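You operate a simulated robot arm through the tools that you are given. There is no shell and no other tool. Be economical: measure what you need, move in short steps, check, and stop when the job is done.

Carry out the task below with a simulated two-armed robot. There is one attempt and no reset: what you move stays moved.

JOB
Pick up the binder from the matching bench with one hand, pass it to the other hand and put it on the side table.

The check looks at the end state, three seconds after you hand in, the way a careful person would. Anything else that was tipped, shoved, dropped, spilled or broken makes it a failure.

ROBOT AND FRAMES
Two 7-joint arms with three-finger grippers on one trunk, on a base that drives. Base frame: it is fixed to the floor where the robot stands at the start and does not move with it; the origin is under the middle of the robot, x ahead of it, y to its left, z up. Units: mm, rad, N and s.
The left shoulder is at the start at [34, 154, 1029], the right one opposite. With the tool pointing down near the work surface each hand reaches from about 200 to 620 mm from the robot's upright axis, wherever it stands, measured 20 degrees to its own side. Places, roughly: side table [-1900, 1400, 800]. Payload 2.69 kg a hand.
The tool frame of a hand sits at the grasp point between the pads (the TCP): z along the fingers, y along the line on which they close. The tips reach 29 mm beyond it. The gripper opens to 120 mm. The gripper's body begins 78 mm behind the TCP.
Orientation is told as [roll, pitch, yaw] about the base's x, y, z axes, in that order, counted from this pose: with the fingers straight down and closing along the base's y, the tool's x points along the base's -x, its y along +y and its z along -z.

CONTROLS
- The arms move only by the tool send_rows. It takes "left_moves", "right_moves" or both (then of equal length, played together; a hand with none holds still); each is text: rows parted by semicolons, each of 7 numbers parted by spaces: the shift along the tool's x, y, z in mm, then the turn, a rotation vector about the tool's x, y, z in rad, then the closure, from 0 (fully open) to 1 (shut). In form: dx dy dz ax ay az hand; .... A call has 1 to 12 rows; each row shifts and turns the commanded pose from where the row before left it, along the tool's axes as they then stand. A row lasts 0.2 s, in which the tool goes at most 50 mm and 0.15 rad; a call with a longer step from one row to the next is refused whole, and so is a gripper value outside its range. A pose out of reach is approached as far as the arm can. The call stops where the force on the tool passes 40 N (or 10 N more than at its start, if that is more) or the arm is blocked; 0.2 s more then pass. Each finger halts on what it meets, pressing with about 29 N; the grip force reading is that of the motor and also rises with nothing between the fingers. The clock runs only during rows and for 0.2 s after the last one: add rows that do not move to give the fingers time. The reply holds the time, the measured pose of the TCP, the force on the tool along the base axes, the opening and the grip force, in the units named above and with some noise, with the torque about the TCP (base axes, N m) and any sound that the robot's microphone picked up.
- Cameras (640 x 400 px; columns grow to the right, rows downward): "scene" is now at [140.1, 24.9, 1205.2]; the picture's right is [0.28, -0.96, 0.00], its down [-0.31, -0.09, -0.95] and it looks along [0.91, 0.27, -0.32] (base axes); focal length 293 px, centre (320, 200). "left" rides on the left gripper at [63, 0, -104] in its tool frame; the picture's right is [-0.01, 1.00, 0.00], its down [-0.83, 0.00, -0.56] and it looks along [-0.56, 0.00, 0.83] (tool axes); focal length 275 px, centre (320, 200). "right" rides on the right gripper at [63, 0, -104] in its tool frame; the picture's right is [0.00, 1.00, 0.00], its down [-0.83, 0.00, -0.56] and it looks along [-0.56, 0.00, 0.83] (tool axes); focal length 275 px, centre (320, 200). There is no depth. A picture from a camera that has moved, and an enlarged one, comes with that camera's place and axes in the base frame and with its lens.
- grab_frame(camera): a new picture of that camera. It takes no simulated time.
- lift_body(by): slides the trunk up (or, below 0, down) by that many mm; the arms and the scene camera ride with it, the base frame stays. It gives what a move gives, with no picture.
- base_move(legs): drives the robot by 1 to 6 legs, each [ahead, left, turn to the left] in mm, mm and rad, along the robot's own axes; the way and the turn of a leg run together, so that a leg with both is an arc; at most 1500 mm and 3.142 rad a leg. The arms and the cameras ride along, it lands a little off, and it stops where it bumps. It gives what a move gives.
- turn_head(pan, tilt): turns the head with the scene camera to pan (to the left, within 1.396 rad either way) and tilt (down, from -0.506 to 1.204), counted from straight ahead of the robot. It gives what a move gives.
- enlarge(camera, box): a new picture of the part [left, top, right, bottom] of that camera's present view, enlarged. It takes no simulated time.
- close_job(): hands the job in; it is judged then, once.

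Work in short steps. Places have to be worked out from the pictures, the camera data and where the tool is seen: move nearer, look again, correct. Check each grasp and each placing, and mend what went wrong. You have 120 turns and 100 pictures in all, those below and enlarged ones among them. Open the grippers and draw the arms clear of the work before you hand the job in, unless the task says otherwise; then end with one line.

The tools are called after ">>>" by a JSON object that holds its "api" and its "payload". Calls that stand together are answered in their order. send_rows: Moves the arms, as the interface text tells. Its arguments: {"type":"object","properties":{"left_moves":{"type":"string"},"right_moves":{"type":"string"}},"required":[]} The other tools are called the same way: lift_body (by) slides the trunk up or down; base_move (legs) drives the base; turn_head (pan, tilt) turns the head that bears the scene camera; grab_frame (camera) takes a picture; enlarge (camera, box) takes an enlarged picture of a part of a camera's view; close_job () hands the job in.

At the start:

```text
time: 0.0
left_tcp_pos: [330.9, 234.6, 1119.6]
left_tool_rot: [0.0, -0.003, 0.0]
left_force: [-0.4, -0.4, -0.6]
left_wrist_torque: [0.0, 0.0, 0.02]
left_width: 120.2
left_grip_force: 0.0
right_tcp_pos: [343.2, -29.7, 1089.8]
right_tool_rot: [-0.001, -0.002, -0.001]
right_force: [0.0, 0.2, 0.7]
right_wrist_torque: [-0.03, 0.01, 0.01]
right_width: 120.0
right_grip_force: 0.1
trunk travel left (down, up): [-393.0, 45.0]
robot x, y, heading: [-1.8, -4.8, -0.001]
head pan, tilt: [0.284, 0.328]
```

scene: 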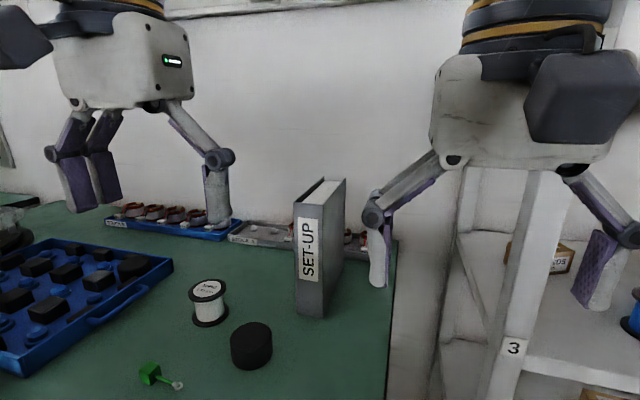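
right: 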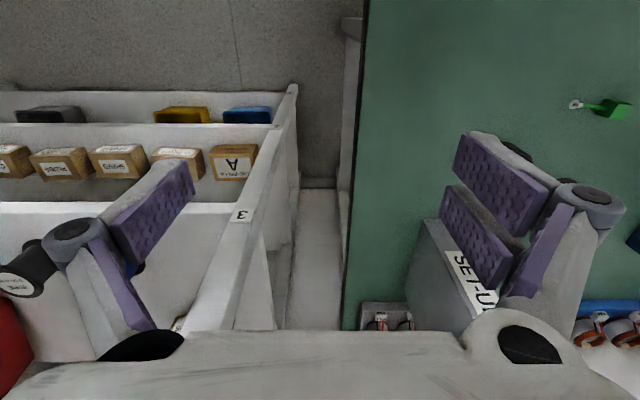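
left: 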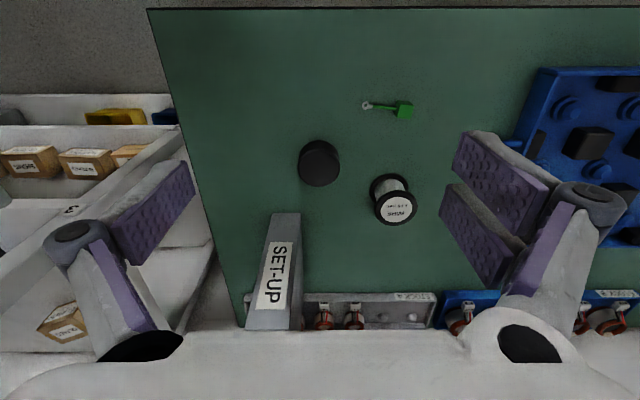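

The binder stands spine-on near [565, 173], and the bench top looks to be at z of about 820. I'll enlarge the binder to measure its size and heading.

>>> {"api": "enlarge", "payload": {"camera": "scene", "box": [220, 150, 420, 340]}}

>>> {"api": "turn_head", "payload": {"pan": 0.0, "tilt": 0.9}}

>>> {"api": "grab_frame", "payload": {"camera": "scene"}}

```text
2.11 times, centred on (320, 245) of scene
camera zoom: at [140.1, 24.9, 1205.2], right [0.28, -0.96, 0.0], down [-0.31, -0.09, -0.95], along [0.91, 0.27, -0.32], focal length 617 px, centre (320, 105)
```

zoom: 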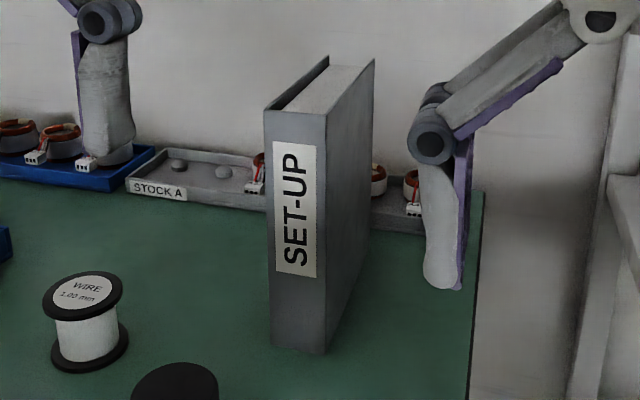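

```text
time: 1.0
left_tcp_pos: [331.0, 234.7, 1120.0]
left_tool_rot: [0.0, -0.002, 0.0]
left_force: [-0.3, -0.4, -0.1]
left_wrist_torque: [-0.01, 0.02, 0.02]
left_width: 120.3
left_grip_force: 0.0
right_tcp_pos: [342.5, -29.9, 1090.8]
right_tool_rot: [0.0, -0.002, 0.0]
right_force: [-0.2, -1.0, 1.3]
right_wrist_torque: [0.0, 0.04, -0.01]
right_width: 119.5
right_grip_force: 0.1
trunk travel left (down, up): [-393.0, 45.0]
robot x, y, heading: [1.4, 0.8, -0.004]
head pan, tilt: [0.0, 0.901]
```

```text
95 pictures are left
camera scene: at [126.1, -1.3, 1155.6], right [0.0, -1.0, 0.0], down [-0.78, 0.0, -0.62], along [0.62, 0.0, -0.78], focal length 293 px, centre (320, 200)
```

scene: 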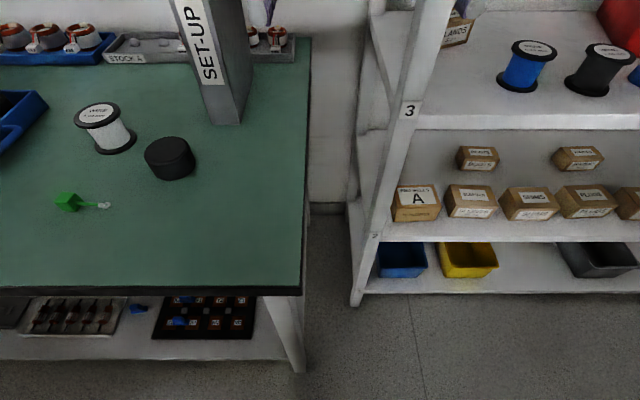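

The binder measures about 185 (x) by 50 (y) by 225 (z), centred near [662, 172], and its top is at z of about 1045. That is a long reach, so I'll check how much floor clearance the base has before driving closer.

>>> {"api": "turn_head", "payload": {"pan": 0.0, "tilt": 1.2}}

>>> {"api": "grab_frame", "payload": {"camera": "scene"}}

```text
time: 1.8
left_tcp_pos: [332.3, 233.3, 1121.0]
left_tool_rot: [0.001, 0.0, -0.001]
left_force: [-0.3, 0.6, 0.3]
left_wrist_torque: [0.01, -0.05, 0.0]
left_width: 120.1
left_grip_force: 0.1
right_tcp_pos: [344.2, -31.3, 1088.4]
right_tool_rot: [0.0, -0.001, -0.001]
right_force: [11.3, -0.6, -16.1]
right_wrist_torque: [-0.11, 0.21, -0.06]
right_width: 120.2
right_grip_force: 0.1
trunk travel left (down, up): [-393.0, 45.0]
robot x, y, heading: [0.0, 0.2, -0.005]
head pan, tilt: [0.0, 1.201]
```

```text
94 pictures are left
camera scene: at [110.9, -1.3, 1139.0], right [0.0, -1.0, 0.0], down [-0.91, 0.0, -0.42], along [0.42, 0.0, -0.91], focal length 293 px, centre (320, 200)
```

scene: 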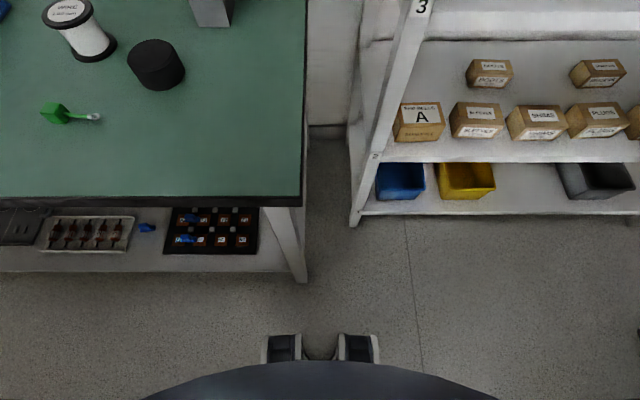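

The base front is well short of the bench edge (x about 257). The right tool force jumped, so the head may be touching that arm. I'll tilt back up before driving 90 mm ahead.

>>> {"api": "turn_head", "payload": {"pan": 0.25, "tilt": 0.5}}

>>> {"api": "base_move", "payload": {"legs": [[90, 0, 0]]}}

```text
time: 2.9
left_tcp_pos: [331.0, 233.4, 1120.3]
left_tool_rot: [-0.001, -0.001, 0.002]
left_force: [-0.4, -0.7, -0.2]
left_wrist_torque: [-0.02, -0.03, 0.01]
left_width: 119.9
left_grip_force: 0.0
right_tcp_pos: [342.5, -30.3, 1089.5]
right_tool_rot: [0.0, -0.001, 0.001]
right_force: [1.0, 0.0, 0.8]
right_wrist_torque: [-0.02, 0.0, 0.01]
right_width: 120.1
right_grip_force: 0.1
trunk travel left (down, up): [-393.0, 45.0]
robot x, y, heading: [0.0, -1.6, 0.002]
head pan, tilt: [0.25, 0.499]
```

```text
time: 4.0
left_tcp_pos: [400.4, 179.3, 1120.0]
left_tool_rot: [-0.001, 0.0, -0.015]
left_force: [-0.3, 0.2, -0.2]
left_wrist_torque: [0.03, 0.05, 0.0]
left_width: 119.8
left_grip_force: 0.2
right_tcp_pos: [406.9, -86.2, 1090.0]
right_tool_rot: [0.0, -0.003, -0.018]
right_force: [0.1, -0.7, -0.4]
right_wrist_torque: [0.01, 0.01, -0.03]
right_width: 120.2
right_grip_force: 0.1
trunk travel left (down, up): [-393.0, 45.0]
robot x, y, heading: [68.8, -50.2, -0.017]
head pan, tilt: [0.25, 0.499]
stopped in leg 1: the robot was blocked; the commanded pose is now the measured one
```

The base was blocked after 69 mm and slid 50 mm to the right. I'll check that nothing was disturbed.

>>> {"api": "grab_frame", "payload": {"camera": "scene"}}

>>> {"api": "grab_frame", "payload": {"camera": "left"}}

```text
93 pictures are left
camera scene: at [204.3, -31.5, 1189.4], right [0.23, -0.97, 0.0], down [-0.47, -0.11, -0.88], along [0.85, 0.2, -0.48], focal length 293 px, centre (320, 200)
```

scene: 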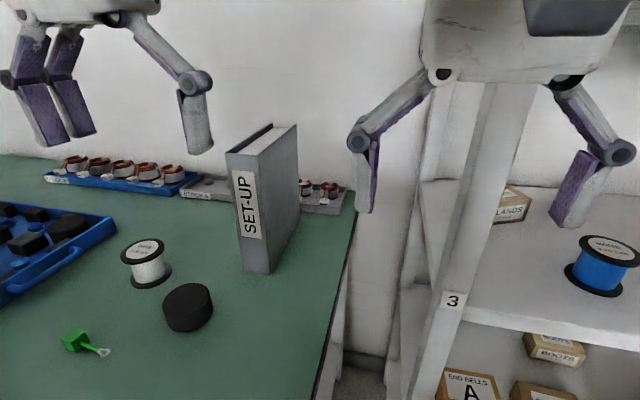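

```text
92 pictures are left
camera left: at [336.8, 179.9, 1223.1], right [0.02, 1.0, 0.0], down [0.83, -0.02, 0.56], along [0.56, -0.01, -0.83], focal length 275 px, centre (320, 200)
```

left: 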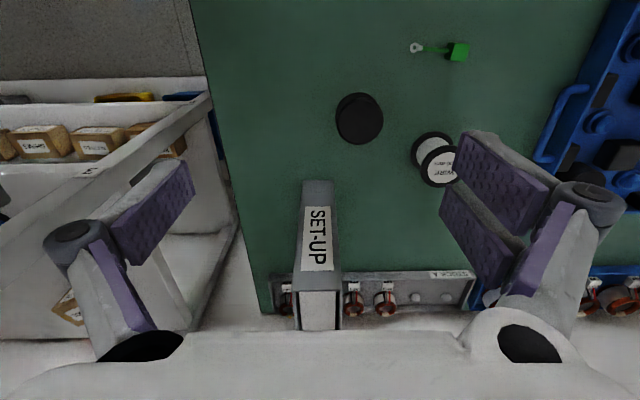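

Everything is still standing, and the binder re-measures at centre (664, 173) with yaw of about 0. I'll raise the trunk and bring the open left hand over it.

>>> {"api": "lift_body", "payload": {"by": 44}}

>>> {"api": "send_rows", "payload": {"left_moves": "-42 -1 0 0 0 -0.015 0; -42 -1 0 0 0 0 0; -42 -1 0 0 0 0 0; -42 -1 0 0 0 0 0; -42 -1 0 0 0 0 0; -42 -1 0 0 0 0 0; 0 0 0 0 0 0 0"}}

>>> {"api": "grab_frame", "payload": {"camera": "left"}}

>>> {"api": "grab_frame", "payload": {"camera": "scene"}}

```text
time: 4.9
left_tcp_pos: [401.6, 181.0, 1163.4]
left_tool_rot: [-0.003, 0.002, -0.015]
left_force: [0.7, 0.8, -0.2]
left_wrist_torque: [-0.02, 0.06, -0.03]
left_width: 119.6
left_grip_force: 0.0
right_tcp_pos: [406.8, -82.7, 1132.4]
right_tool_rot: [0.001, 0.0, -0.015]
right_force: [1.2, 0.2, -0.3]
right_wrist_torque: [-0.02, 0.07, -0.02]
right_width: 119.7
right_grip_force: 0.1
trunk travel left (down, up): [-437.0, 1.0]
robot x, y, heading: [64.0, -46.0, -0.015]
head pan, tilt: [0.25, 0.499]
```

```text
time: 6.5
left_tcp_pos: [554.7, 180.0, 1138.8]
left_tool_rot: [-0.001, -0.002, 0.002]
left_force: [-0.8, -0.3, -0.4]
left_wrist_torque: [-0.01, -0.02, 0.01]
left_width: 120.0
left_grip_force: 0.0
left hand out of reach, approached as far as the arm can: row 4, 5, 6
right_tcp_pos: [405.2, -83.8, 1133.8]
right_tool_rot: [0.0, -0.003, -0.016]
right_force: [0.3, -0.5, 0.2]
right_wrist_torque: [0.01, 0.0, 0.01]
right_width: 120.0
right_grip_force: 0.0
trunk travel left (down, up): [-437.0, 1.0]
robot x, y, heading: [65.4, -50.4, -0.019]
head pan, tilt: [0.25, 0.499]
```

```text
91 pictures are left
camera left: at [490.8, 179.5, 1242.1], right [0.0, 1.0, 0.0], down [0.83, 0.0, 0.56], along [0.56, 0.0, -0.83], focal length 275 px, centre (320, 200)
```

left: 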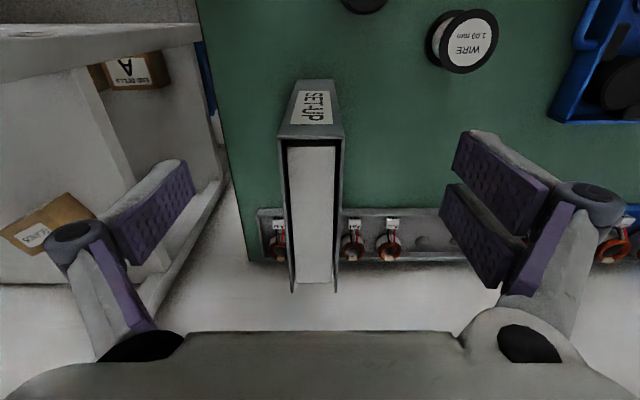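

```text
90 pictures are left
camera scene: at [154.5, -29.0, 1237.6], right [0.23, -0.97, 0.0], down [-0.47, -0.11, -0.88], along [0.85, 0.2, -0.48], focal length 293 px, centre (320, 200)
```

scene: 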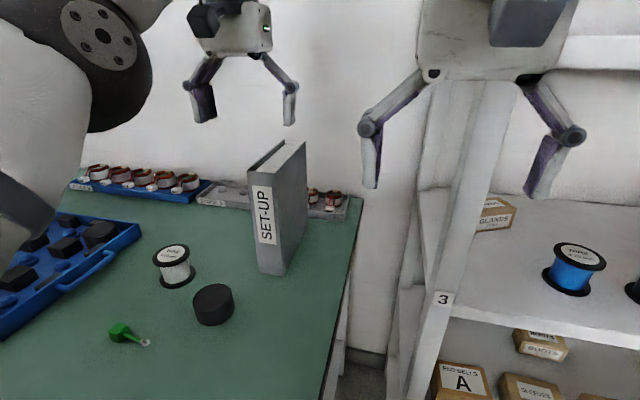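

At this height the vertical hand falls short, at x = 555. I'll tilt the fingers about 30° forward so the wrist stays further back, which should give reach over the binder's middle.

>>> {"api": "send_rows", "payload": {"left_moves": "0 0 0 0 -0.131 0 0; 0 0 0 0 -0.131 0 0; 0 0 0 0 -0.131 0 0; 0 0 0 0 -0.131 0 0; 0 0 0 0 0 0 0; 0 0 0 0 0 0 0"}}

>>> {"api": "grab_frame", "payload": {"camera": "left"}}

```text
time: 7.9
left_tcp_pos: [553.4, 180.8, 1139.0]
left_tool_rot: [-0.002, -0.526, 0.003]
left_force: [-0.3, 0.3, 0.3]
left_wrist_torque: [-0.02, -0.01, -0.01]
left_width: 120.0
left_grip_force: 0.1
right_tcp_pos: [406.5, -82.9, 1133.8]
right_tool_rot: [0.0, -0.005, -0.015]
right_force: [-0.6, -0.1, 0.4]
right_wrist_torque: [-0.03, -0.01, 0.0]
right_width: 120.0
right_grip_force: 0.1
trunk travel left (down, up): [-437.0, 1.0]
robot x, y, heading: [63.7, -48.2, -0.016]
head pan, tilt: [0.25, 0.499]
```

```text
89 pictures are left
camera left: at [445.8, 180.8, 1196.4], right [0.0, 1.0, 0.0], down [0.44, 0.0, 0.9], along [0.9, 0.0, -0.44], focal length 275 px, centre (320, 200)
```

left: 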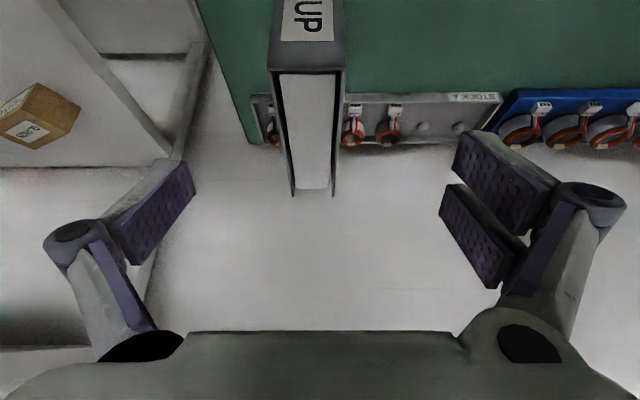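

The binder centre line is at y of about 172.5. I'll move to about (652, 172.5, 1090), which still clears the binder top.

>>> {"api": "send_rows", "payload": {"left_moves": "-20.5 -2.8 30.7 0 0 0 0; -20.5 -2.8 30.7 0 0 0 0; -20.5 -2.8 30.7 0 0 0 0; 0 0 0 0 0 0 0"}}

```text
time: 8.9
left_tcp_pos: [652.4, 172.0, 1089.5]
left_tool_rot: [-0.003, -0.528, 0.001]
left_force: [-0.2, -0.4, 0.5]
left_wrist_torque: [-0.01, 0.0, -0.04]
left_width: 119.9
left_grip_force: 0.1
right_tcp_pos: [405.1, -83.6, 1133.9]
right_tool_rot: [0.0, -0.005, -0.016]
right_force: [-1.0, 0.0, 0.5]
right_wrist_torque: [0.03, -0.04, -0.03]
right_width: 120.0
right_grip_force: 0.0
trunk travel left (down, up): [-437.0, 1.0]
robot x, y, heading: [61.1, -50.9, -0.02]
head pan, tilt: [0.25, 0.499]
```

The hand reached the pose. I'll descend straight to z of about 1003 with the fingers straddling the binder.

>>> {"api": "send_rows", "payload": {"left_moves": "14.3 0 25 0 0 0 0; 14.3 0 25 0 0 0 0; 14.3 0 25 0 0 0 0; 0 0 0 0 0 0 0"}}

>>> {"api": "grab_frame", "payload": {"camera": "left"}}

>>> {"api": "turn_head", "payload": {"pan": 0.35, "tilt": 0.35}}

>>> {"api": "grab_frame", "payload": {"camera": "scene"}}

```text
time: 9.9
left_tcp_pos: [653.2, 173.7, 1002.9]
left_tool_rot: [0.0, -0.525, 0.004]
left_force: [-0.7, 0.6, 0.1]
left_wrist_torque: [0.03, 0.03, 0.01]
left_width: 119.8
left_grip_force: 0.0
right_tcp_pos: [405.6, -83.0, 1135.0]
right_tool_rot: [0.001, -0.002, -0.016]
right_force: [-0.9, -0.1, 0.3]
right_wrist_torque: [0.0, -0.03, 0.01]
right_width: 120.1
right_grip_force: 0.2
trunk travel left (down, up): [-437.0, 1.0]
robot x, y, heading: [62.7, -48.5, -0.013]
head pan, tilt: [0.25, 0.499]
```

```text
88 pictures are left
camera left: at [545.1, 173.4, 1060.4], right [0.0, 1.0, 0.0], down [0.44, 0.0, 0.9], along [0.9, 0.0, -0.44], focal length 275 px, centre (320, 200)
```

left: 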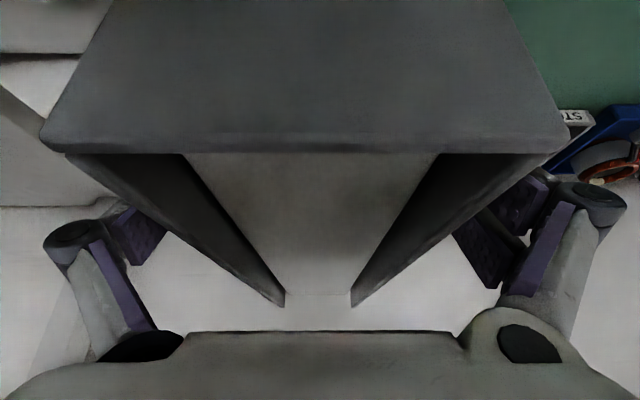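

```text
time: 10.6
left_tcp_pos: [653.9, 174.7, 1003.0]
left_tool_rot: [0.0, -0.526, 0.001]
left_force: [-0.1, -0.4, -0.5]
left_wrist_torque: [-0.02, 0.02, 0.0]
left_width: 119.9
left_grip_force: 0.0
right_tcp_pos: [405.6, -83.2, 1132.7]
right_tool_rot: [-0.001, -0.003, -0.013]
right_force: [-1.5, -1.1, -0.7]
right_wrist_torque: [-0.02, 0.02, -0.02]
right_width: 119.9
right_grip_force: 0.2
trunk travel left (down, up): [-437.0, 1.0]
robot x, y, heading: [61.6, -48.4, -0.016]
head pan, tilt: [0.351, 0.351]
```

```text
87 pictures are left
camera scene: at [154.4, -19.2, 1251.2], right [0.33, -0.94, 0.0], down [-0.33, -0.11, -0.94], along [0.89, 0.31, -0.34], focal length 293 px, centre (320, 200)
```

scene: 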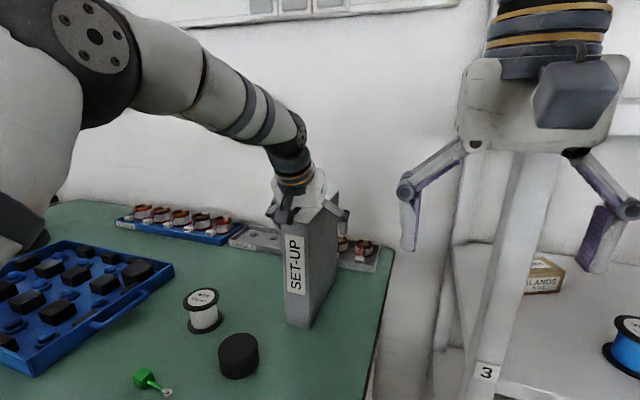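

The hand is centred within about 1 mm of the binder. I'll close the grip.

>>> {"api": "send_rows", "payload": {"left_moves": "0 0 0 0 0 0 0.45; 0 0 0 0 0 0 0.7; 0 0 0 0 0 0 1; 0 0 0 0 0 0 1"}}

>>> {"api": "grab_frame", "payload": {"camera": "left"}}

```text
time: 11.6
left_tcp_pos: [653.3, 173.8, 1003.2]
left_tool_rot: [-0.004, -0.527, 0.001]
left_force: [1.2, -0.7, 2.7]
left_wrist_torque: [-0.02, 0.2, -0.07]
left_width: 51.6
left_grip_force: 28.7
right_tcp_pos: [406.1, -83.3, 1133.6]
right_tool_rot: [0.001, -0.003, -0.015]
right_force: [0.1, 0.5, 0.1]
right_wrist_torque: [-0.02, -0.02, 0.0]
right_width: 120.1
right_grip_force: 0.0
trunk travel left (down, up): [-437.0, 1.0]
robot x, y, heading: [66.5, -52.5, -0.015]
head pan, tilt: [0.351, 0.351]
```

```text
86 pictures are left
camera left: at [545.3, 173.4, 1060.7], right [0.0, 1.0, 0.0], down [0.44, 0.0, 0.9], along [0.9, 0.0, -0.44], focal length 275 px, centre (320, 200)
```

left: 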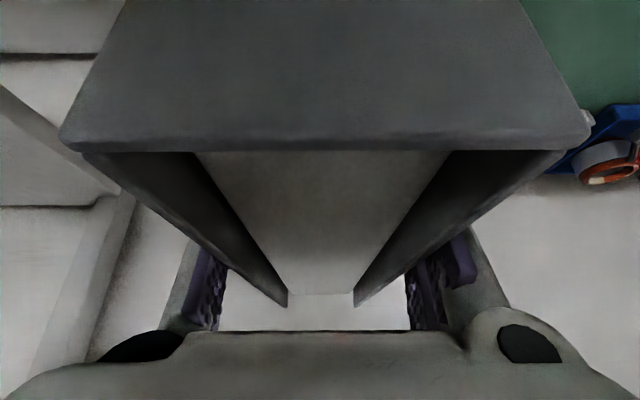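

The grip holds at 51.6 mm. I'll lift straight up, slowly.

>>> {"api": "send_rows", "payload": {"left_moves": "-5 0 -8.7 0 0 0 1; -5 0 -8.7 0 0 0 1; -5 0 -8.7 0 0 0 1; -5 0 -8.7 0 0 0 1; 0 0 0 0 0 0 1; 0 0 0 0 0 0 1"}}

>>> {"api": "grab_frame", "payload": {"camera": "scene"}}

>>> {"api": "grab_frame", "payload": {"camera": "left"}}

```text
time: 13.0
left_tcp_pos: [653.6, 173.6, 1044.4]
left_tool_rot: [-0.001, -0.522, 0.001]
left_force: [0.3, 0.2, -6.2]
left_wrist_torque: [-0.01, 0.01, -0.02]
left_width: 51.8
left_grip_force: 28.8
right_tcp_pos: [407.0, -83.6, 1133.3]
right_tool_rot: [0.001, -0.003, -0.014]
right_force: [-1.1, 0.3, 0.3]
right_wrist_torque: [-0.01, 0.01, -0.03]
right_width: 120.1
right_grip_force: 0.1
trunk travel left (down, up): [-437.0, 1.0]
robot x, y, heading: [66.7, -51.5, -0.013]
head pan, tilt: [0.351, 0.351]
```

```text
85 pictures are left
camera scene: at [154.8, -19.1, 1251.2], right [0.33, -0.94, 0.0], down [-0.32, -0.11, -0.94], along [0.89, 0.31, -0.34], focal length 293 px, centre (320, 200)
```

scene: 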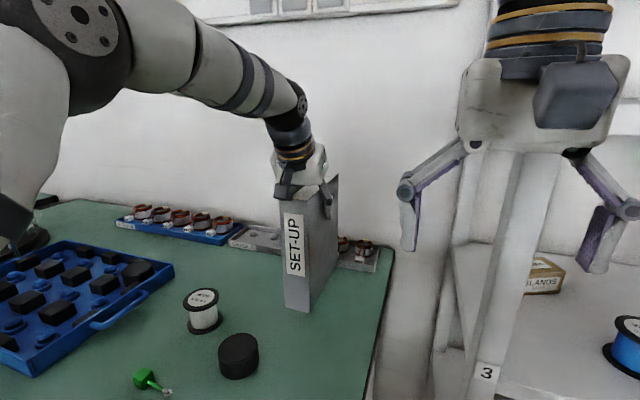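

```text
84 pictures are left
camera left: at [545.5, 172.4, 1101.2], right [0.0, 1.0, 0.0], down [0.44, 0.0, 0.9], along [0.9, 0.0, -0.44], focal length 275 px, centre (320, 200)
```

left: 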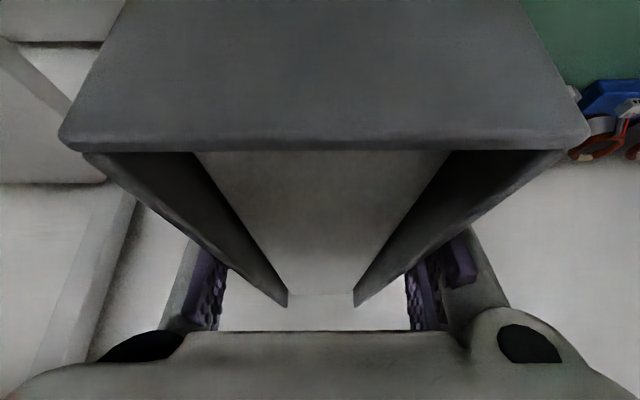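

The binder is lifted, weighing about 6 N, with no slip or tilt. I'll raise it further and draw it back a little, then back the base away from the bench for the handover.

>>> {"api": "send_rows", "payload": {"left_moves": "-12 0 -21 0 0 0 1; -12 0 -21 0 0 0 1; -12 0 -21 0 0 0 1; 26 0 -15 0 0 0 1; 26 0 -15 0 0 0 1; 26 0 -15 0 0 0 1; 26 0 -15 0 0 0 1; 0 0 0 0 0 0 1"}}

>>> {"api": "base_move", "payload": {"legs": [[-350, 0, 0]]}}

>>> {"api": "grab_frame", "payload": {"camera": "scene"}}

```text
time: 14.8
left_tcp_pos: [561.6, 173.0, 1114.3]
left_tool_rot: [-0.002, -0.525, 0.003]
left_force: [-0.2, 0.6, -6.6]
left_wrist_torque: [-0.01, 0.07, -0.02]
left_width: 51.7
left_grip_force: 28.8
left hand out of reach, approached as far as the arm can: row 7
right_tcp_pos: [405.5, -82.5, 1134.4]
right_tool_rot: [0.002, -0.001, -0.015]
right_force: [0.7, -0.3, 0.2]
right_wrist_torque: [0.03, -0.03, -0.01]
right_width: 120.1
right_grip_force: 0.0
trunk travel left (down, up): [-437.0, 1.0]
robot x, y, heading: [65.8, -46.9, -0.017]
head pan, tilt: [0.351, 0.351]
```

```text
time: 17.1
left_tcp_pos: [214.7, 178.4, 1115.2]
left_tool_rot: [-0.001, -0.522, 0.004]
left_force: [-0.2, 0.3, -5.6]
left_wrist_torque: [-0.02, 0.04, 0.0]
left_width: 51.9
left_grip_force: 28.9
right_tcp_pos: [57.5, -76.4, 1133.1]
right_tool_rot: [0.001, -0.002, -0.013]
right_force: [-0.7, 0.4, 0.0]
right_wrist_torque: [0.0, -0.04, 0.03]
right_width: 120.0
right_grip_force: 0.1
trunk travel left (down, up): [-437.0, 1.0]
robot x, y, heading: [-283.9, -43.9, -0.014]
head pan, tilt: [0.351, 0.351]
```

```text
83 pictures are left
camera scene: at [-193.7, -12.7, 1251.2], right [0.33, -0.94, 0.0], down [-0.32, -0.11, -0.94], along [0.89, 0.31, -0.34], focal length 293 px, centre (320, 200)
```

scene: 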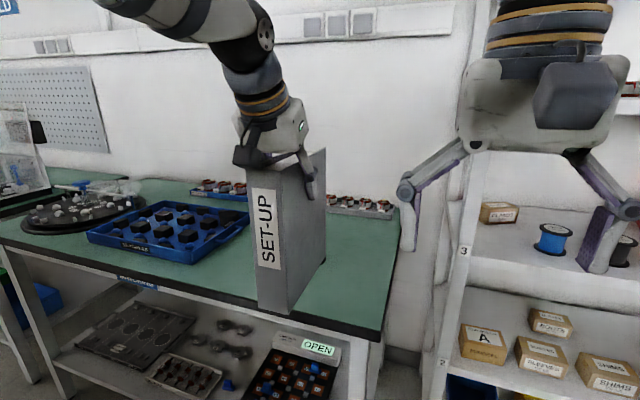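

The binder is steady and clear of the bench clutter. I'll back off another 250 mm so the bench is well out of the way.

>>> {"api": "base_move", "payload": {"legs": [[-250, 0, 0.014]]}}

>>> {"api": "send_rows", "payload": {"left_moves": "13 -35 22 0 0 0 1; 13 -35 22 0 0 0 1; 13 -35 22 0 0 0 1; 13 -35 22 0 0 0 1; 0 0 0 0 0 0 1", "right_moves": "0 -40 0 0 0 0 0; 0 -40 0 0 0 0 0; 0 -40 0 0 0 0 0; 0 0 0 0 0 0 0; 0 0 0 0 0 0 0"}}

>>> {"api": "grab_frame", "payload": {"camera": "scene"}}

```text
time: 18.9
left_tcp_pos: [-35.6, 189.4, 1115.2]
left_tool_rot: [-0.001, -0.525, 0.02]
left_force: [-0.7, 0.6, -6.0]
left_wrist_torque: [0.0, 0.01, -0.01]
left_width: 51.9
left_grip_force: 28.4
right_tcp_pos: [-187.6, -68.2, 1134.0]
right_tool_rot: [0.0, -0.001, 0.005]
right_force: [-0.1, 0.8, 0.4]
right_wrist_torque: [-0.01, -0.03, -0.01]
right_width: 120.1
right_grip_force: 0.0
trunk travel left (down, up): [-437.0, 1.0]
robot x, y, heading: [-530.4, -41.2, 0.004]
head pan, tilt: [0.351, 0.351]
```

```text
time: 20.1
left_tcp_pos: [-30.8, 45.8, 1014.4]
left_tool_rot: [-0.001, -0.522, 0.02]
left_force: [-0.7, 0.2, -5.8]
left_wrist_torque: [-0.04, 0.08, 0.0]
left_width: 51.9
left_grip_force: 29.0
right_tcp_pos: [-186.8, -190.0, 1134.8]
right_tool_rot: [-0.001, -0.001, 0.004]
right_force: [-1.0, 0.3, -0.5]
right_wrist_torque: [0.0, -0.01, 0.0]
right_width: 119.9
right_grip_force: 0.0
trunk travel left (down, up): [-437.0, 1.0]
robot x, y, heading: [-529.7, -38.4, 0.001]
head pan, tilt: [0.351, 0.351]
```

```text
82 pictures are left
camera scene: at [-439.9, -9.2, 1251.3], right [0.35, -0.94, 0.0], down [-0.32, -0.12, -0.94], along [0.88, 0.32, -0.34], focal length 293 px, centre (320, 200)
```

scene: 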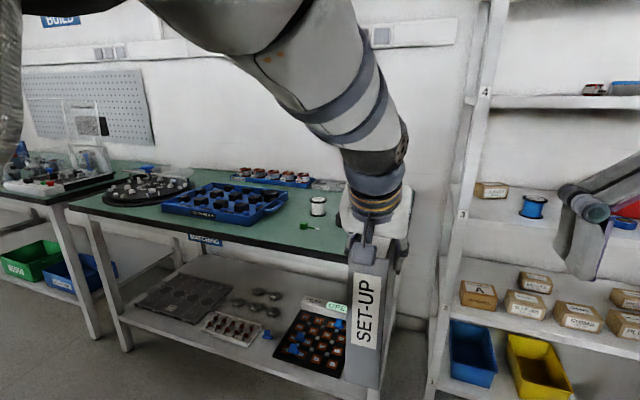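

The binder now hangs at about x −114…+70, z 831…1056. I'll shift it toward the robot's midline and bring the right hand forward and down on its own side, ready to be turned.

>>> {"api": "send_rows", "payload": {"left_moves": "0 -15 0 0 0 0 1; 0 -15 0 0 0 0 1; 0 -15 0 0 0 0 1; 0 -15 0 0 0 0 1; 0 0 0 0 0 0 1", "right_moves": "-25 -18 35 0 0 0 0; -25 -18 35 0 0 0 0; -25 -18 35 0 0 0 0; -25 -18 35 0 0 0 0; 0 0 0 0 0 0 0"}}

>>> {"api": "send_rows", "payload": {"right_moves": "0 0 0 0 -0.142 0 0; 0 0 0 0 -0.142 0 0; 0 0 0 0 -0.142 0 0; 0 0 0 0 -0.142 0 0; 0 0 0 0 -0.142 0 0; 0 0 0 0 -0.142 0 0; 0 0 0 0 -0.142 0 0; 0 0 0 0 -0.142 0 0; 0 0 0 0 0 0 0"}}

>>> {"api": "turn_head", "payload": {"pan": 0.0, "tilt": 0.45}}

>>> {"api": "grab_frame", "payload": {"camera": "scene"}}

>>> {"api": "grab_frame", "payload": {"camera": "right"}}

```text
time: 21.2
left_tcp_pos: [-30.7, -9.6, 1013.7]
left_tool_rot: [-0.004, -0.524, 0.021]
left_force: [-0.6, -0.6, -5.5]
left_wrist_torque: [-0.01, 0.01, -0.04]
left_width: 51.6
left_grip_force: 29.3
right_tcp_pos: [-87.3, -262.5, 995.4]
right_tool_rot: [-0.002, -0.003, 0.004]
right_force: [-0.1, 0.3, -0.1]
right_wrist_torque: [0.01, 0.03, 0.0]
right_width: 120.2
right_grip_force: 0.1
trunk travel left (down, up): [-437.0, 1.0]
robot x, y, heading: [-527.1, -40.1, -0.001]
head pan, tilt: [0.351, 0.351]
```

```text
time: 23.2
left_tcp_pos: [-31.0, -11.2, 1013.8]
left_tool_rot: [-0.001, -0.525, 0.02]
left_force: [0.3, 0.0, -5.7]
left_wrist_torque: [0.02, 0.02, -0.02]
left_width: 51.9
left_grip_force: 29.2
right_tcp_pos: [-88.0, -261.5, 991.5]
right_tool_rot: [0.004, -1.139, 0.0]
right_force: [-0.1, -0.7, 0.0]
right_wrist_torque: [0.04, -0.05, 0.02]
right_width: 120.1
right_grip_force: 0.1
right hand out of reach, approached as far as the arm can: row 5
trunk travel left (down, up): [-437.0, 1.0]
robot x, y, heading: [-528.1, -39.8, 0.001]
head pan, tilt: [0.351, 0.351]
```

```text
time: 24.1
left_tcp_pos: [-30.9, -9.6, 1010.4]
left_tool_rot: [-0.002, -0.516, 0.019]
left_force: [0.8, 0.8, -6.0]
left_wrist_torque: [0.0, 0.03, 0.03]
left_width: 51.6
left_grip_force: 28.9
right_tcp_pos: [-86.8, -263.2, 991.1]
right_tool_rot: [-0.001, -1.138, 0.003]
right_force: [0.4, -0.7, -1.2]
right_wrist_torque: [-0.01, -0.02, 0.02]
right_width: 120.1
right_grip_force: 0.0
trunk travel left (down, up): [-437.0, 1.0]
robot x, y, heading: [-528.1, -44.2, 0.004]
head pan, tilt: [0.0, 0.45]
```

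```text
81 pictures are left
camera scene: at [-437.1, -15.5, 1253.3], right [0.28, -0.96, 0.0], down [-0.31, -0.09, -0.95], along [0.91, 0.27, -0.32], focal length 293 px, centre (320, 200)
```

scene: 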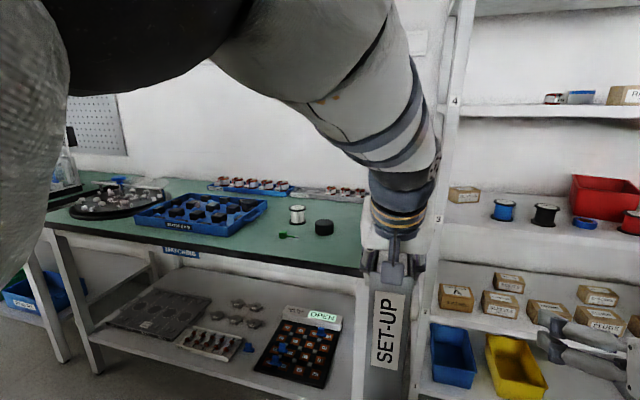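

```text
80 pictures are left
camera right: at [-209.1, -262.2, 977.5], right [-0.01, 1.0, 0.0], down [-0.16, 0.0, 0.99], along [0.99, 0.01, 0.16], focal length 275 px, centre (320, 200)
```

right: 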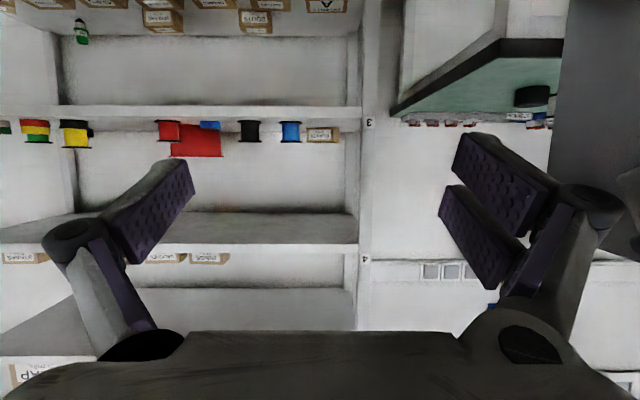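

The head seems to have nudged the left arm, so I'll turn it back to where it was. Then I'll pull the right hand back along its approach line and slide it partway toward the binder.

>>> {"api": "turn_head", "payload": {"pan": 0.351, "tilt": 0.351}}

>>> {"api": "send_rows", "payload": {"right_moves": "27 0 -38 0 0 0 0; 27 0 -38 0 0 0 0; 0 40 0 0 0 0 0; 0 40 0 0 0 0 0; 0 40 0 0 0 0 0; 0 0 0 0 0 0 0"}}

>>> {"api": "grab_frame", "payload": {"camera": "right"}}

>>> {"api": "grab_frame", "payload": {"camera": "scene"}}

```text
time: 24.9
left_tcp_pos: [-31.1, -11.0, 1014.8]
left_tool_rot: [-0.002, -0.528, 0.02]
left_force: [-0.9, 1.0, -5.8]
left_wrist_torque: [-0.01, 0.04, -0.01]
left_width: 51.9
left_grip_force: 28.9
right_tcp_pos: [-87.6, -263.9, 992.9]
right_tool_rot: [0.0, -1.139, 0.003]
right_force: [0.3, 0.5, -0.2]
right_wrist_torque: [-0.01, 0.0, 0.03]
right_width: 120.2
right_grip_force: 0.3
trunk travel left (down, up): [-437.0, 1.0]
robot x, y, heading: [-527.0, -39.6, -0.002]
head pan, tilt: [0.351, 0.351]
```

```text
time: 26.3
left_tcp_pos: [-31.7, -10.6, 1013.9]
left_tool_rot: [-0.002, -0.523, 0.019]
left_force: [0.1, 0.0, -4.7]
left_wrist_torque: [0.01, 0.06, 0.03]
left_width: 51.8
left_grip_force: 28.7
right_tcp_pos: [-100.7, -143.8, 981.7]
right_tool_rot: [0.002, -1.139, 0.002]
right_force: [1.0, 0.2, 0.1]
right_wrist_torque: [-0.01, 0.05, 0.04]
right_width: 120.0
right_grip_force: 0.0
right hand out of reach, approached as far as the arm can: row 1, 2
trunk travel left (down, up): [-437.0, 1.0]
robot x, y, heading: [-530.0, -42.3, 0.003]
head pan, tilt: [0.351, 0.351]
```

```text
79 pictures are left
camera right: at [-222.3, -143.2, 968.3], right [0.0, 1.0, 0.0], down [-0.16, 0.0, 0.99], along [0.99, 0.01, 0.16], focal length 275 px, centre (320, 200)
```

right: 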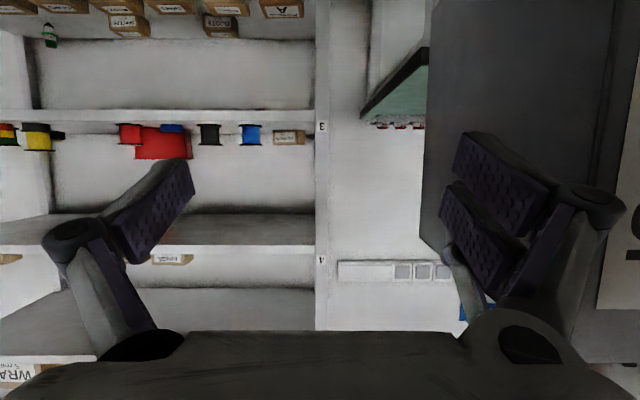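

```text
78 pictures are left
camera scene: at [-439.6, -9.8, 1253.2], right [0.35, -0.94, 0.0], down [-0.3, -0.11, -0.95], along [0.89, 0.33, -0.32], focal length 293 px, centre (320, 200)
```

scene: 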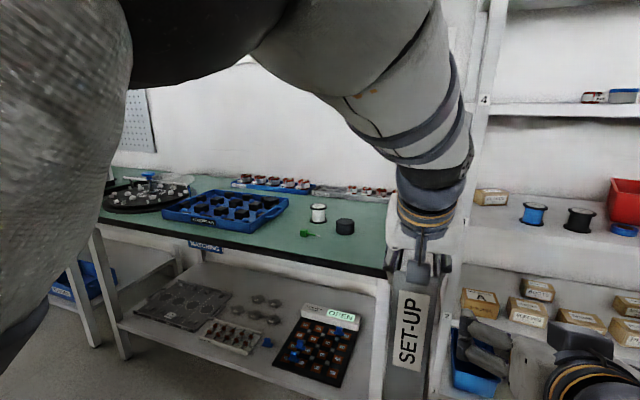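

The right arm can't draw back past x ≈ −100 at this tilt, so the binder must be held further out. I'll move it forward 60 mm while the right hand moves sideways to clear it.

>>> {"api": "send_rows", "payload": {"left_moves": "-13 0 7.5 0 0 0 1; -13 0 7.5 0 0 0 1; -13 0 7.5 0 0 0 1; -13 0 7.5 0 0 0 1; 0 0 0 0 0 0 1", "right_moves": "0 -20 0 0 0 0 0; 0 -20 0 0 0 0 0; 0 -10 0 0 0 0 0; 0 0 0 0 0 0 0; 0 0 0 0 0 0 0"}}

>>> {"api": "send_rows", "payload": {"right_moves": "12 0 -13 0 0 0 0; 20 0 0 0 0 0 0; 20 0 0 0 0 0 0; 0 0 0 0 0 0 0"}}

```text
time: 27.5
left_tcp_pos: [27.4, -10.3, 1013.0]
left_tool_rot: [-0.003, -0.522, 0.019]
left_force: [-0.6, -0.6, -6.6]
left_wrist_torque: [-0.01, 0.04, 0.0]
left_width: 51.8
left_grip_force: 29.6
right_tcp_pos: [-98.3, -192.4, 981.4]
right_tool_rot: [0.0, -1.138, 0.004]
right_force: [0.0, 0.4, 0.1]
right_wrist_torque: [0.0, -0.02, -0.02]
right_width: 119.8
right_grip_force: 0.1
trunk travel left (down, up): [-437.0, 1.0]
robot x, y, heading: [-532.0, -36.5, 0.002]
head pan, tilt: [0.351, 0.351]
```

```text
time: 28.5
left_tcp_pos: [28.5, -10.3, 1013.8]
left_tool_rot: [-0.001, -0.524, 0.018]
left_force: [0.1, 0.9, -5.8]
left_wrist_torque: [0.02, 0.0, 0.0]
left_width: 51.7
left_grip_force: 28.6
right_tcp_pos: [-114.4, -190.0, 938.5]
right_tool_rot: [0.0, -1.139, 0.005]
right_force: [0.8, 0.2, 0.6]
right_wrist_torque: [0.03, -0.01, 0.01]
right_width: 120.1
right_grip_force: 0.0
right hand out of reach, approached as far as the arm can: row 1, 2, 3
trunk travel left (down, up): [-437.0, 1.0]
robot x, y, heading: [-529.3, -39.5, 0.001]
head pan, tilt: [0.351, 0.351]
```

There's now enough room: the spine is at x ≈ −55 and the right fingertips at ≈ −87. I'll slide the right hand sideways until it lines up with the binder.

>>> {"api": "send_rows", "payload": {"right_moves": "0 36 0 0 0 0 0; 0 36 0 0 0 0 0; 0 36 0 0 0 0 0; 0 36 0 0 0 0 0; 0 35 0 0 0 0 0; 0 0 0 0 0 0 0"}}

>>> {"api": "grab_frame", "payload": {"camera": "right"}}

>>> {"api": "grab_frame", "payload": {"camera": "scene"}}

```text
time: 29.9
left_tcp_pos: [28.5, -10.7, 1012.8]
left_tool_rot: [-0.003, -0.524, 0.02]
left_force: [-0.5, 1.0, -6.6]
left_wrist_torque: [-0.03, 0.04, -0.01]
left_width: 51.6
left_grip_force: 28.9
right_tcp_pos: [-114.9, -10.3, 942.2]
right_tool_rot: [0.001, -1.137, 0.003]
right_force: [-0.3, 0.1, -0.5]
right_wrist_torque: [0.01, -0.02, -0.01]
right_width: 119.6
right_grip_force: 0.1
trunk travel left (down, up): [-437.0, 1.0]
robot x, y, heading: [-529.6, -39.4, -0.002]
head pan, tilt: [0.351, 0.351]
```

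```text
77 pictures are left
camera right: at [-237.3, -9.3, 927.3], right [0.0, 1.0, 0.0], down [-0.16, 0.0, 0.99], along [0.99, 0.01, 0.16], focal length 275 px, centre (320, 200)
```

right: 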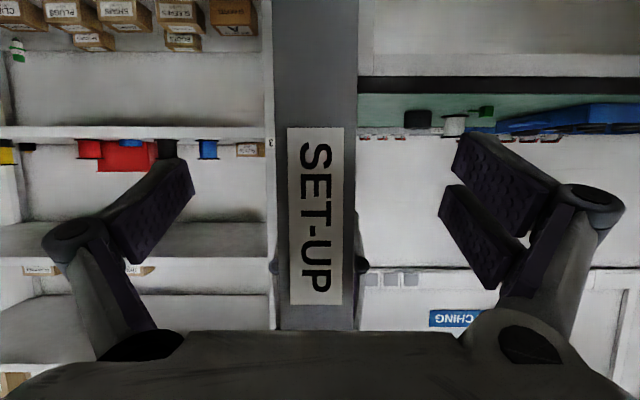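

```text
76 pictures are left
camera scene: at [-439.4, -9.9, 1251.2], right [0.35, -0.94, 0.0], down [-0.32, -0.12, -0.94], along [0.88, 0.32, -0.34], focal length 293 px, centre (320, 200)
```

scene: 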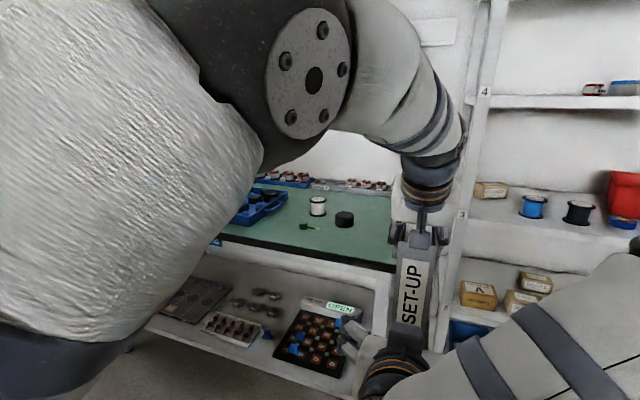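

The right hand is lined up within about 2 mm. I'll advance halfway around the spine, then check.

>>> {"api": "send_rows", "payload": {"right_moves": "-4.5 -1 27 0 0 0 0; -4.5 -1 27 0 0 0 0; 0 0 0 0 0 0 0"}}

>>> {"api": "grab_frame", "payload": {"camera": "right"}}

>>> {"api": "grab_frame", "payload": {"camera": "scene"}}

```text
time: 30.7
left_tcp_pos: [28.1, -10.4, 1013.1]
left_tool_rot: [-0.003, -0.523, 0.019]
left_force: [0.8, 0.1, -5.2]
left_wrist_torque: [-0.03, 0.01, -0.01]
left_width: 51.6
left_grip_force: 29.0
right_tcp_pos: [-64.2, -10.6, 924.5]
right_tool_rot: [0.001, -1.137, 0.001]
right_force: [-0.5, -0.2, 0.9]
right_wrist_torque: [0.01, -0.01, 0.0]
right_width: 120.0
right_grip_force: 0.0
trunk travel left (down, up): [-437.0, 1.0]
robot x, y, heading: [-529.3, -41.0, 0.001]
head pan, tilt: [0.351, 0.351]
```

```text
75 pictures are left
camera right: at [-185.0, -10.0, 911.6], right [-0.01, 1.0, 0.0], down [-0.16, 0.0, 0.99], along [0.99, 0.01, 0.16], focal length 275 px, centre (320, 200)
```

right: 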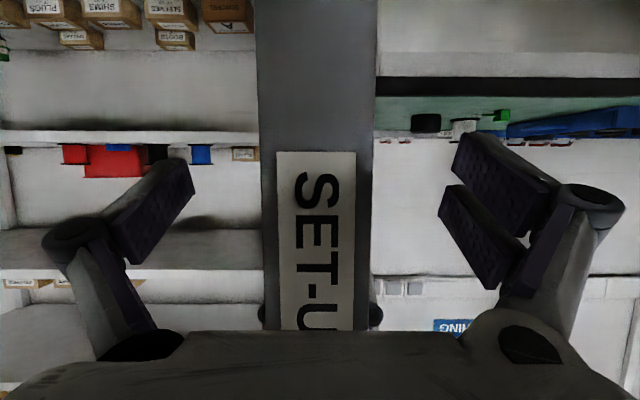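

```text
74 pictures are left
camera scene: at [-439.7, -9.5, 1251.2], right [0.35, -0.94, 0.0], down [-0.32, -0.12, -0.94], along [0.88, 0.32, -0.34], focal length 293 px, centre (320, 200)
```

scene: 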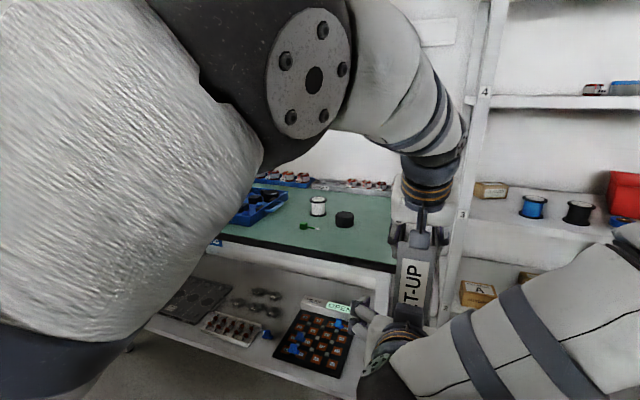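

Clearances look good, so I'll finish the advance.

>>> {"api": "send_rows", "payload": {"right_moves": "-6 -0.5 24 0 0 0 0; -6 -0.5 24 0 0 0 0; -2 0 10 0 0 0 0; 0 0 0 0 0 0 0"}}

>>> {"api": "grab_frame", "payload": {"camera": "right"}}

>>> {"api": "grab_frame", "payload": {"camera": "scene"}}

```text
time: 31.7
left_tcp_pos: [27.6, -9.7, 1012.7]
left_tool_rot: [-0.001, -0.526, 0.018]
left_force: [-0.6, -1.0, -5.9]
left_wrist_torque: [-0.02, 0.05, -0.03]
left_width: 51.5
left_grip_force: 29.0
right_tcp_pos: [-3.8, -12.2, 912.1]
right_tool_rot: [0.0, -1.137, 0.002]
right_force: [0.8, -0.9, 1.0]
right_wrist_torque: [0.0, -0.02, 0.02]
right_width: 120.2
right_grip_force: 0.1
trunk travel left (down, up): [-437.0, 1.0]
robot x, y, heading: [-531.4, -40.6, -0.004]
head pan, tilt: [0.351, 0.351]
```

```text
73 pictures are left
camera right: at [-125.9, -12.1, 899.3], right [-0.01, 1.0, 0.0], down [-0.16, 0.0, 0.99], along [0.99, 0.01, 0.16], focal length 275 px, centre (320, 200)
```

right: 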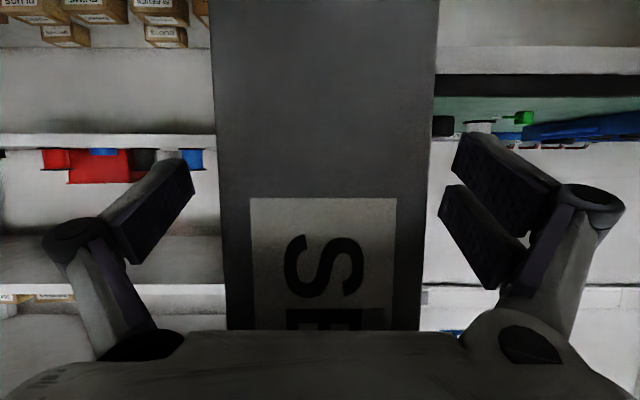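

```text
72 pictures are left
camera scene: at [-439.6, -9.5, 1251.2], right [0.35, -0.94, 0.0], down [-0.32, -0.12, -0.94], along [0.88, 0.32, -0.34], focal length 293 px, centre (320, 200)
```

scene: 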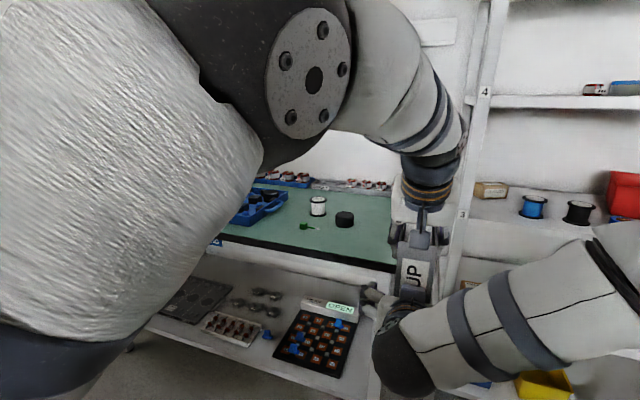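

Both sides are clear and centred. I'll close the right hand.

>>> {"api": "send_rows", "payload": {"right_moves": "0 0.7 0 0 0 0 0.45; 0 0 0 0 0 0 0.7; 0 0 0 0 0 0 1; 0 0 0 0 0 0 1"}}

>>> {"api": "grab_frame", "payload": {"camera": "right"}}

```text
time: 32.7
left_tcp_pos: [28.0, -9.5, 1012.6]
left_tool_rot: [-0.001, -0.524, 0.019]
left_force: [4.3, -5.9, -8.2]
left_wrist_torque: [-0.08, -0.25, -0.19]
left_width: 51.6
left_grip_force: 29.2
right_tcp_pos: [-4.4, -11.0, 914.0]
right_tool_rot: [-0.001, -1.139, 0.006]
right_force: [-3.3, 4.8, 0.8]
right_wrist_torque: [-0.42, -0.16, 0.37]
right_width: 51.8
right_grip_force: 29.2
trunk travel left (down, up): [-437.0, 1.0]
robot x, y, heading: [-529.4, -42.3, 0.004]
head pan, tilt: [0.351, 0.351]
```

```text
71 pictures are left
camera right: at [-126.3, -11.3, 899.4], right [-0.01, 1.0, 0.0], down [-0.16, 0.0, 0.99], along [0.99, 0.01, 0.16], focal length 275 px, centre (320, 200)
```

right: 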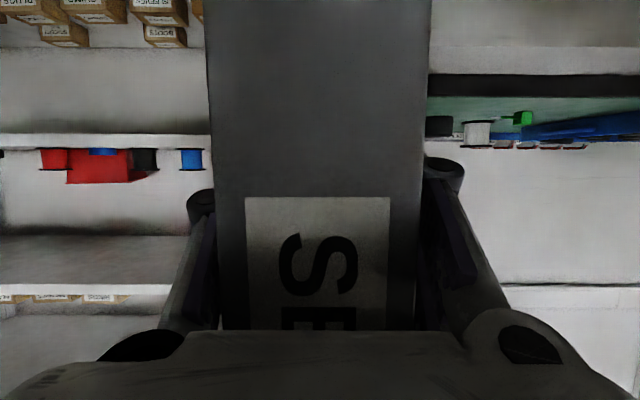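

Both hands hold the binder with low internal forces. I'll open the left hand fully and wait.

>>> {"api": "send_rows", "payload": {"left_moves": "0 0 0 0 0 0 0.5; 0 0 0 0 0 0 0; 0 0 0 0 0 0 0; 0 0 0 0 0 0 0"}}

>>> {"api": "grab_frame", "payload": {"camera": "left"}}

```text
time: 33.7
left_tcp_pos: [28.2, -10.0, 1013.1]
left_tool_rot: [-0.002, -0.522, 0.019]
left_force: [0.2, 0.0, 0.3]
left_wrist_torque: [0.0, 0.01, 0.01]
left_width: 120.1
left_grip_force: 0.1
right_tcp_pos: [-2.7, -12.7, 913.8]
right_tool_rot: [0.0, -1.138, 0.002]
right_force: [0.1, 0.6, -0.8]
right_wrist_torque: [-0.02, 0.24, -0.01]
right_width: 51.7
right_grip_force: 29.3
trunk travel left (down, up): [-437.0, 1.0]
robot x, y, heading: [-529.2, -41.7, 0.001]
head pan, tilt: [0.351, 0.351]
```

```text
70 pictures are left
camera left: at [-79.7, -12.0, 1070.7], right [-0.01, 1.0, 0.0], down [0.44, 0.01, 0.9], along [0.9, 0.01, -0.44], focal length 275 px, centre (320, 200)
```

left: 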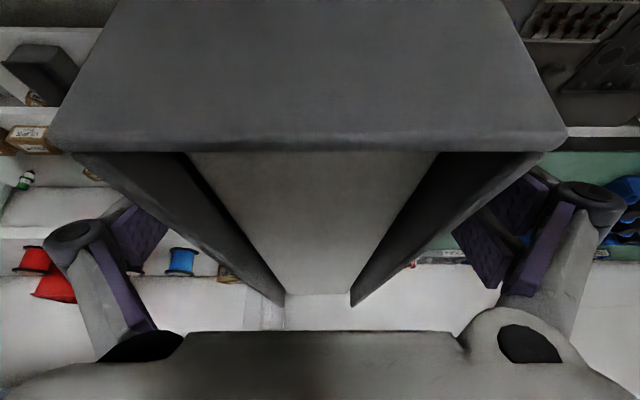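

The left hand is free and the binder is held by the right. I'll raise the left hand straight up, off the binder.

>>> {"api": "send_rows", "payload": {"left_moves": "-10 0 -17.3 0 0 0 0; -12.5 0 -21.6 0 0 0 0; -12.5 0 -21.6 0 0 0 0; -12.5 0 -21.6 0 0 0 0; 0 0 0 0 0 0 0"}}

>>> {"api": "grab_frame", "payload": {"camera": "left"}}

```text
time: 34.9
left_tcp_pos: [29.9, -10.3, 1108.0]
left_tool_rot: [-0.001, -0.524, 0.019]
left_force: [-0.1, -0.3, -0.5]
left_wrist_torque: [-0.03, -0.02, 0.01]
left_width: 120.1
left_grip_force: 0.1
right_tcp_pos: [-4.6, -11.5, 912.9]
right_tool_rot: [0.001, -1.137, 0.005]
right_force: [-0.2, -0.5, -0.2]
right_wrist_torque: [-0.01, 0.19, 0.02]
right_width: 51.9
right_grip_force: 28.9
trunk travel left (down, up): [-437.0, 1.0]
robot x, y, heading: [-527.7, -39.9, 0.002]
head pan, tilt: [0.351, 0.351]
```

```text
69 pictures are left
camera left: at [-78.7, -12.6, 1165.6], right [-0.01, 1.0, 0.0], down [0.44, 0.01, 0.9], along [0.9, 0.01, -0.44], focal length 275 px, centre (320, 200)
```

left: 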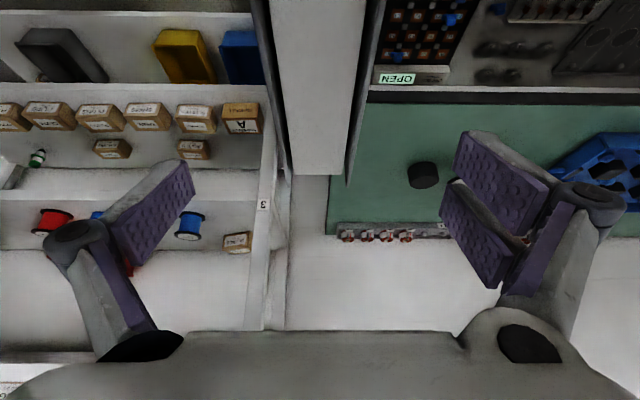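

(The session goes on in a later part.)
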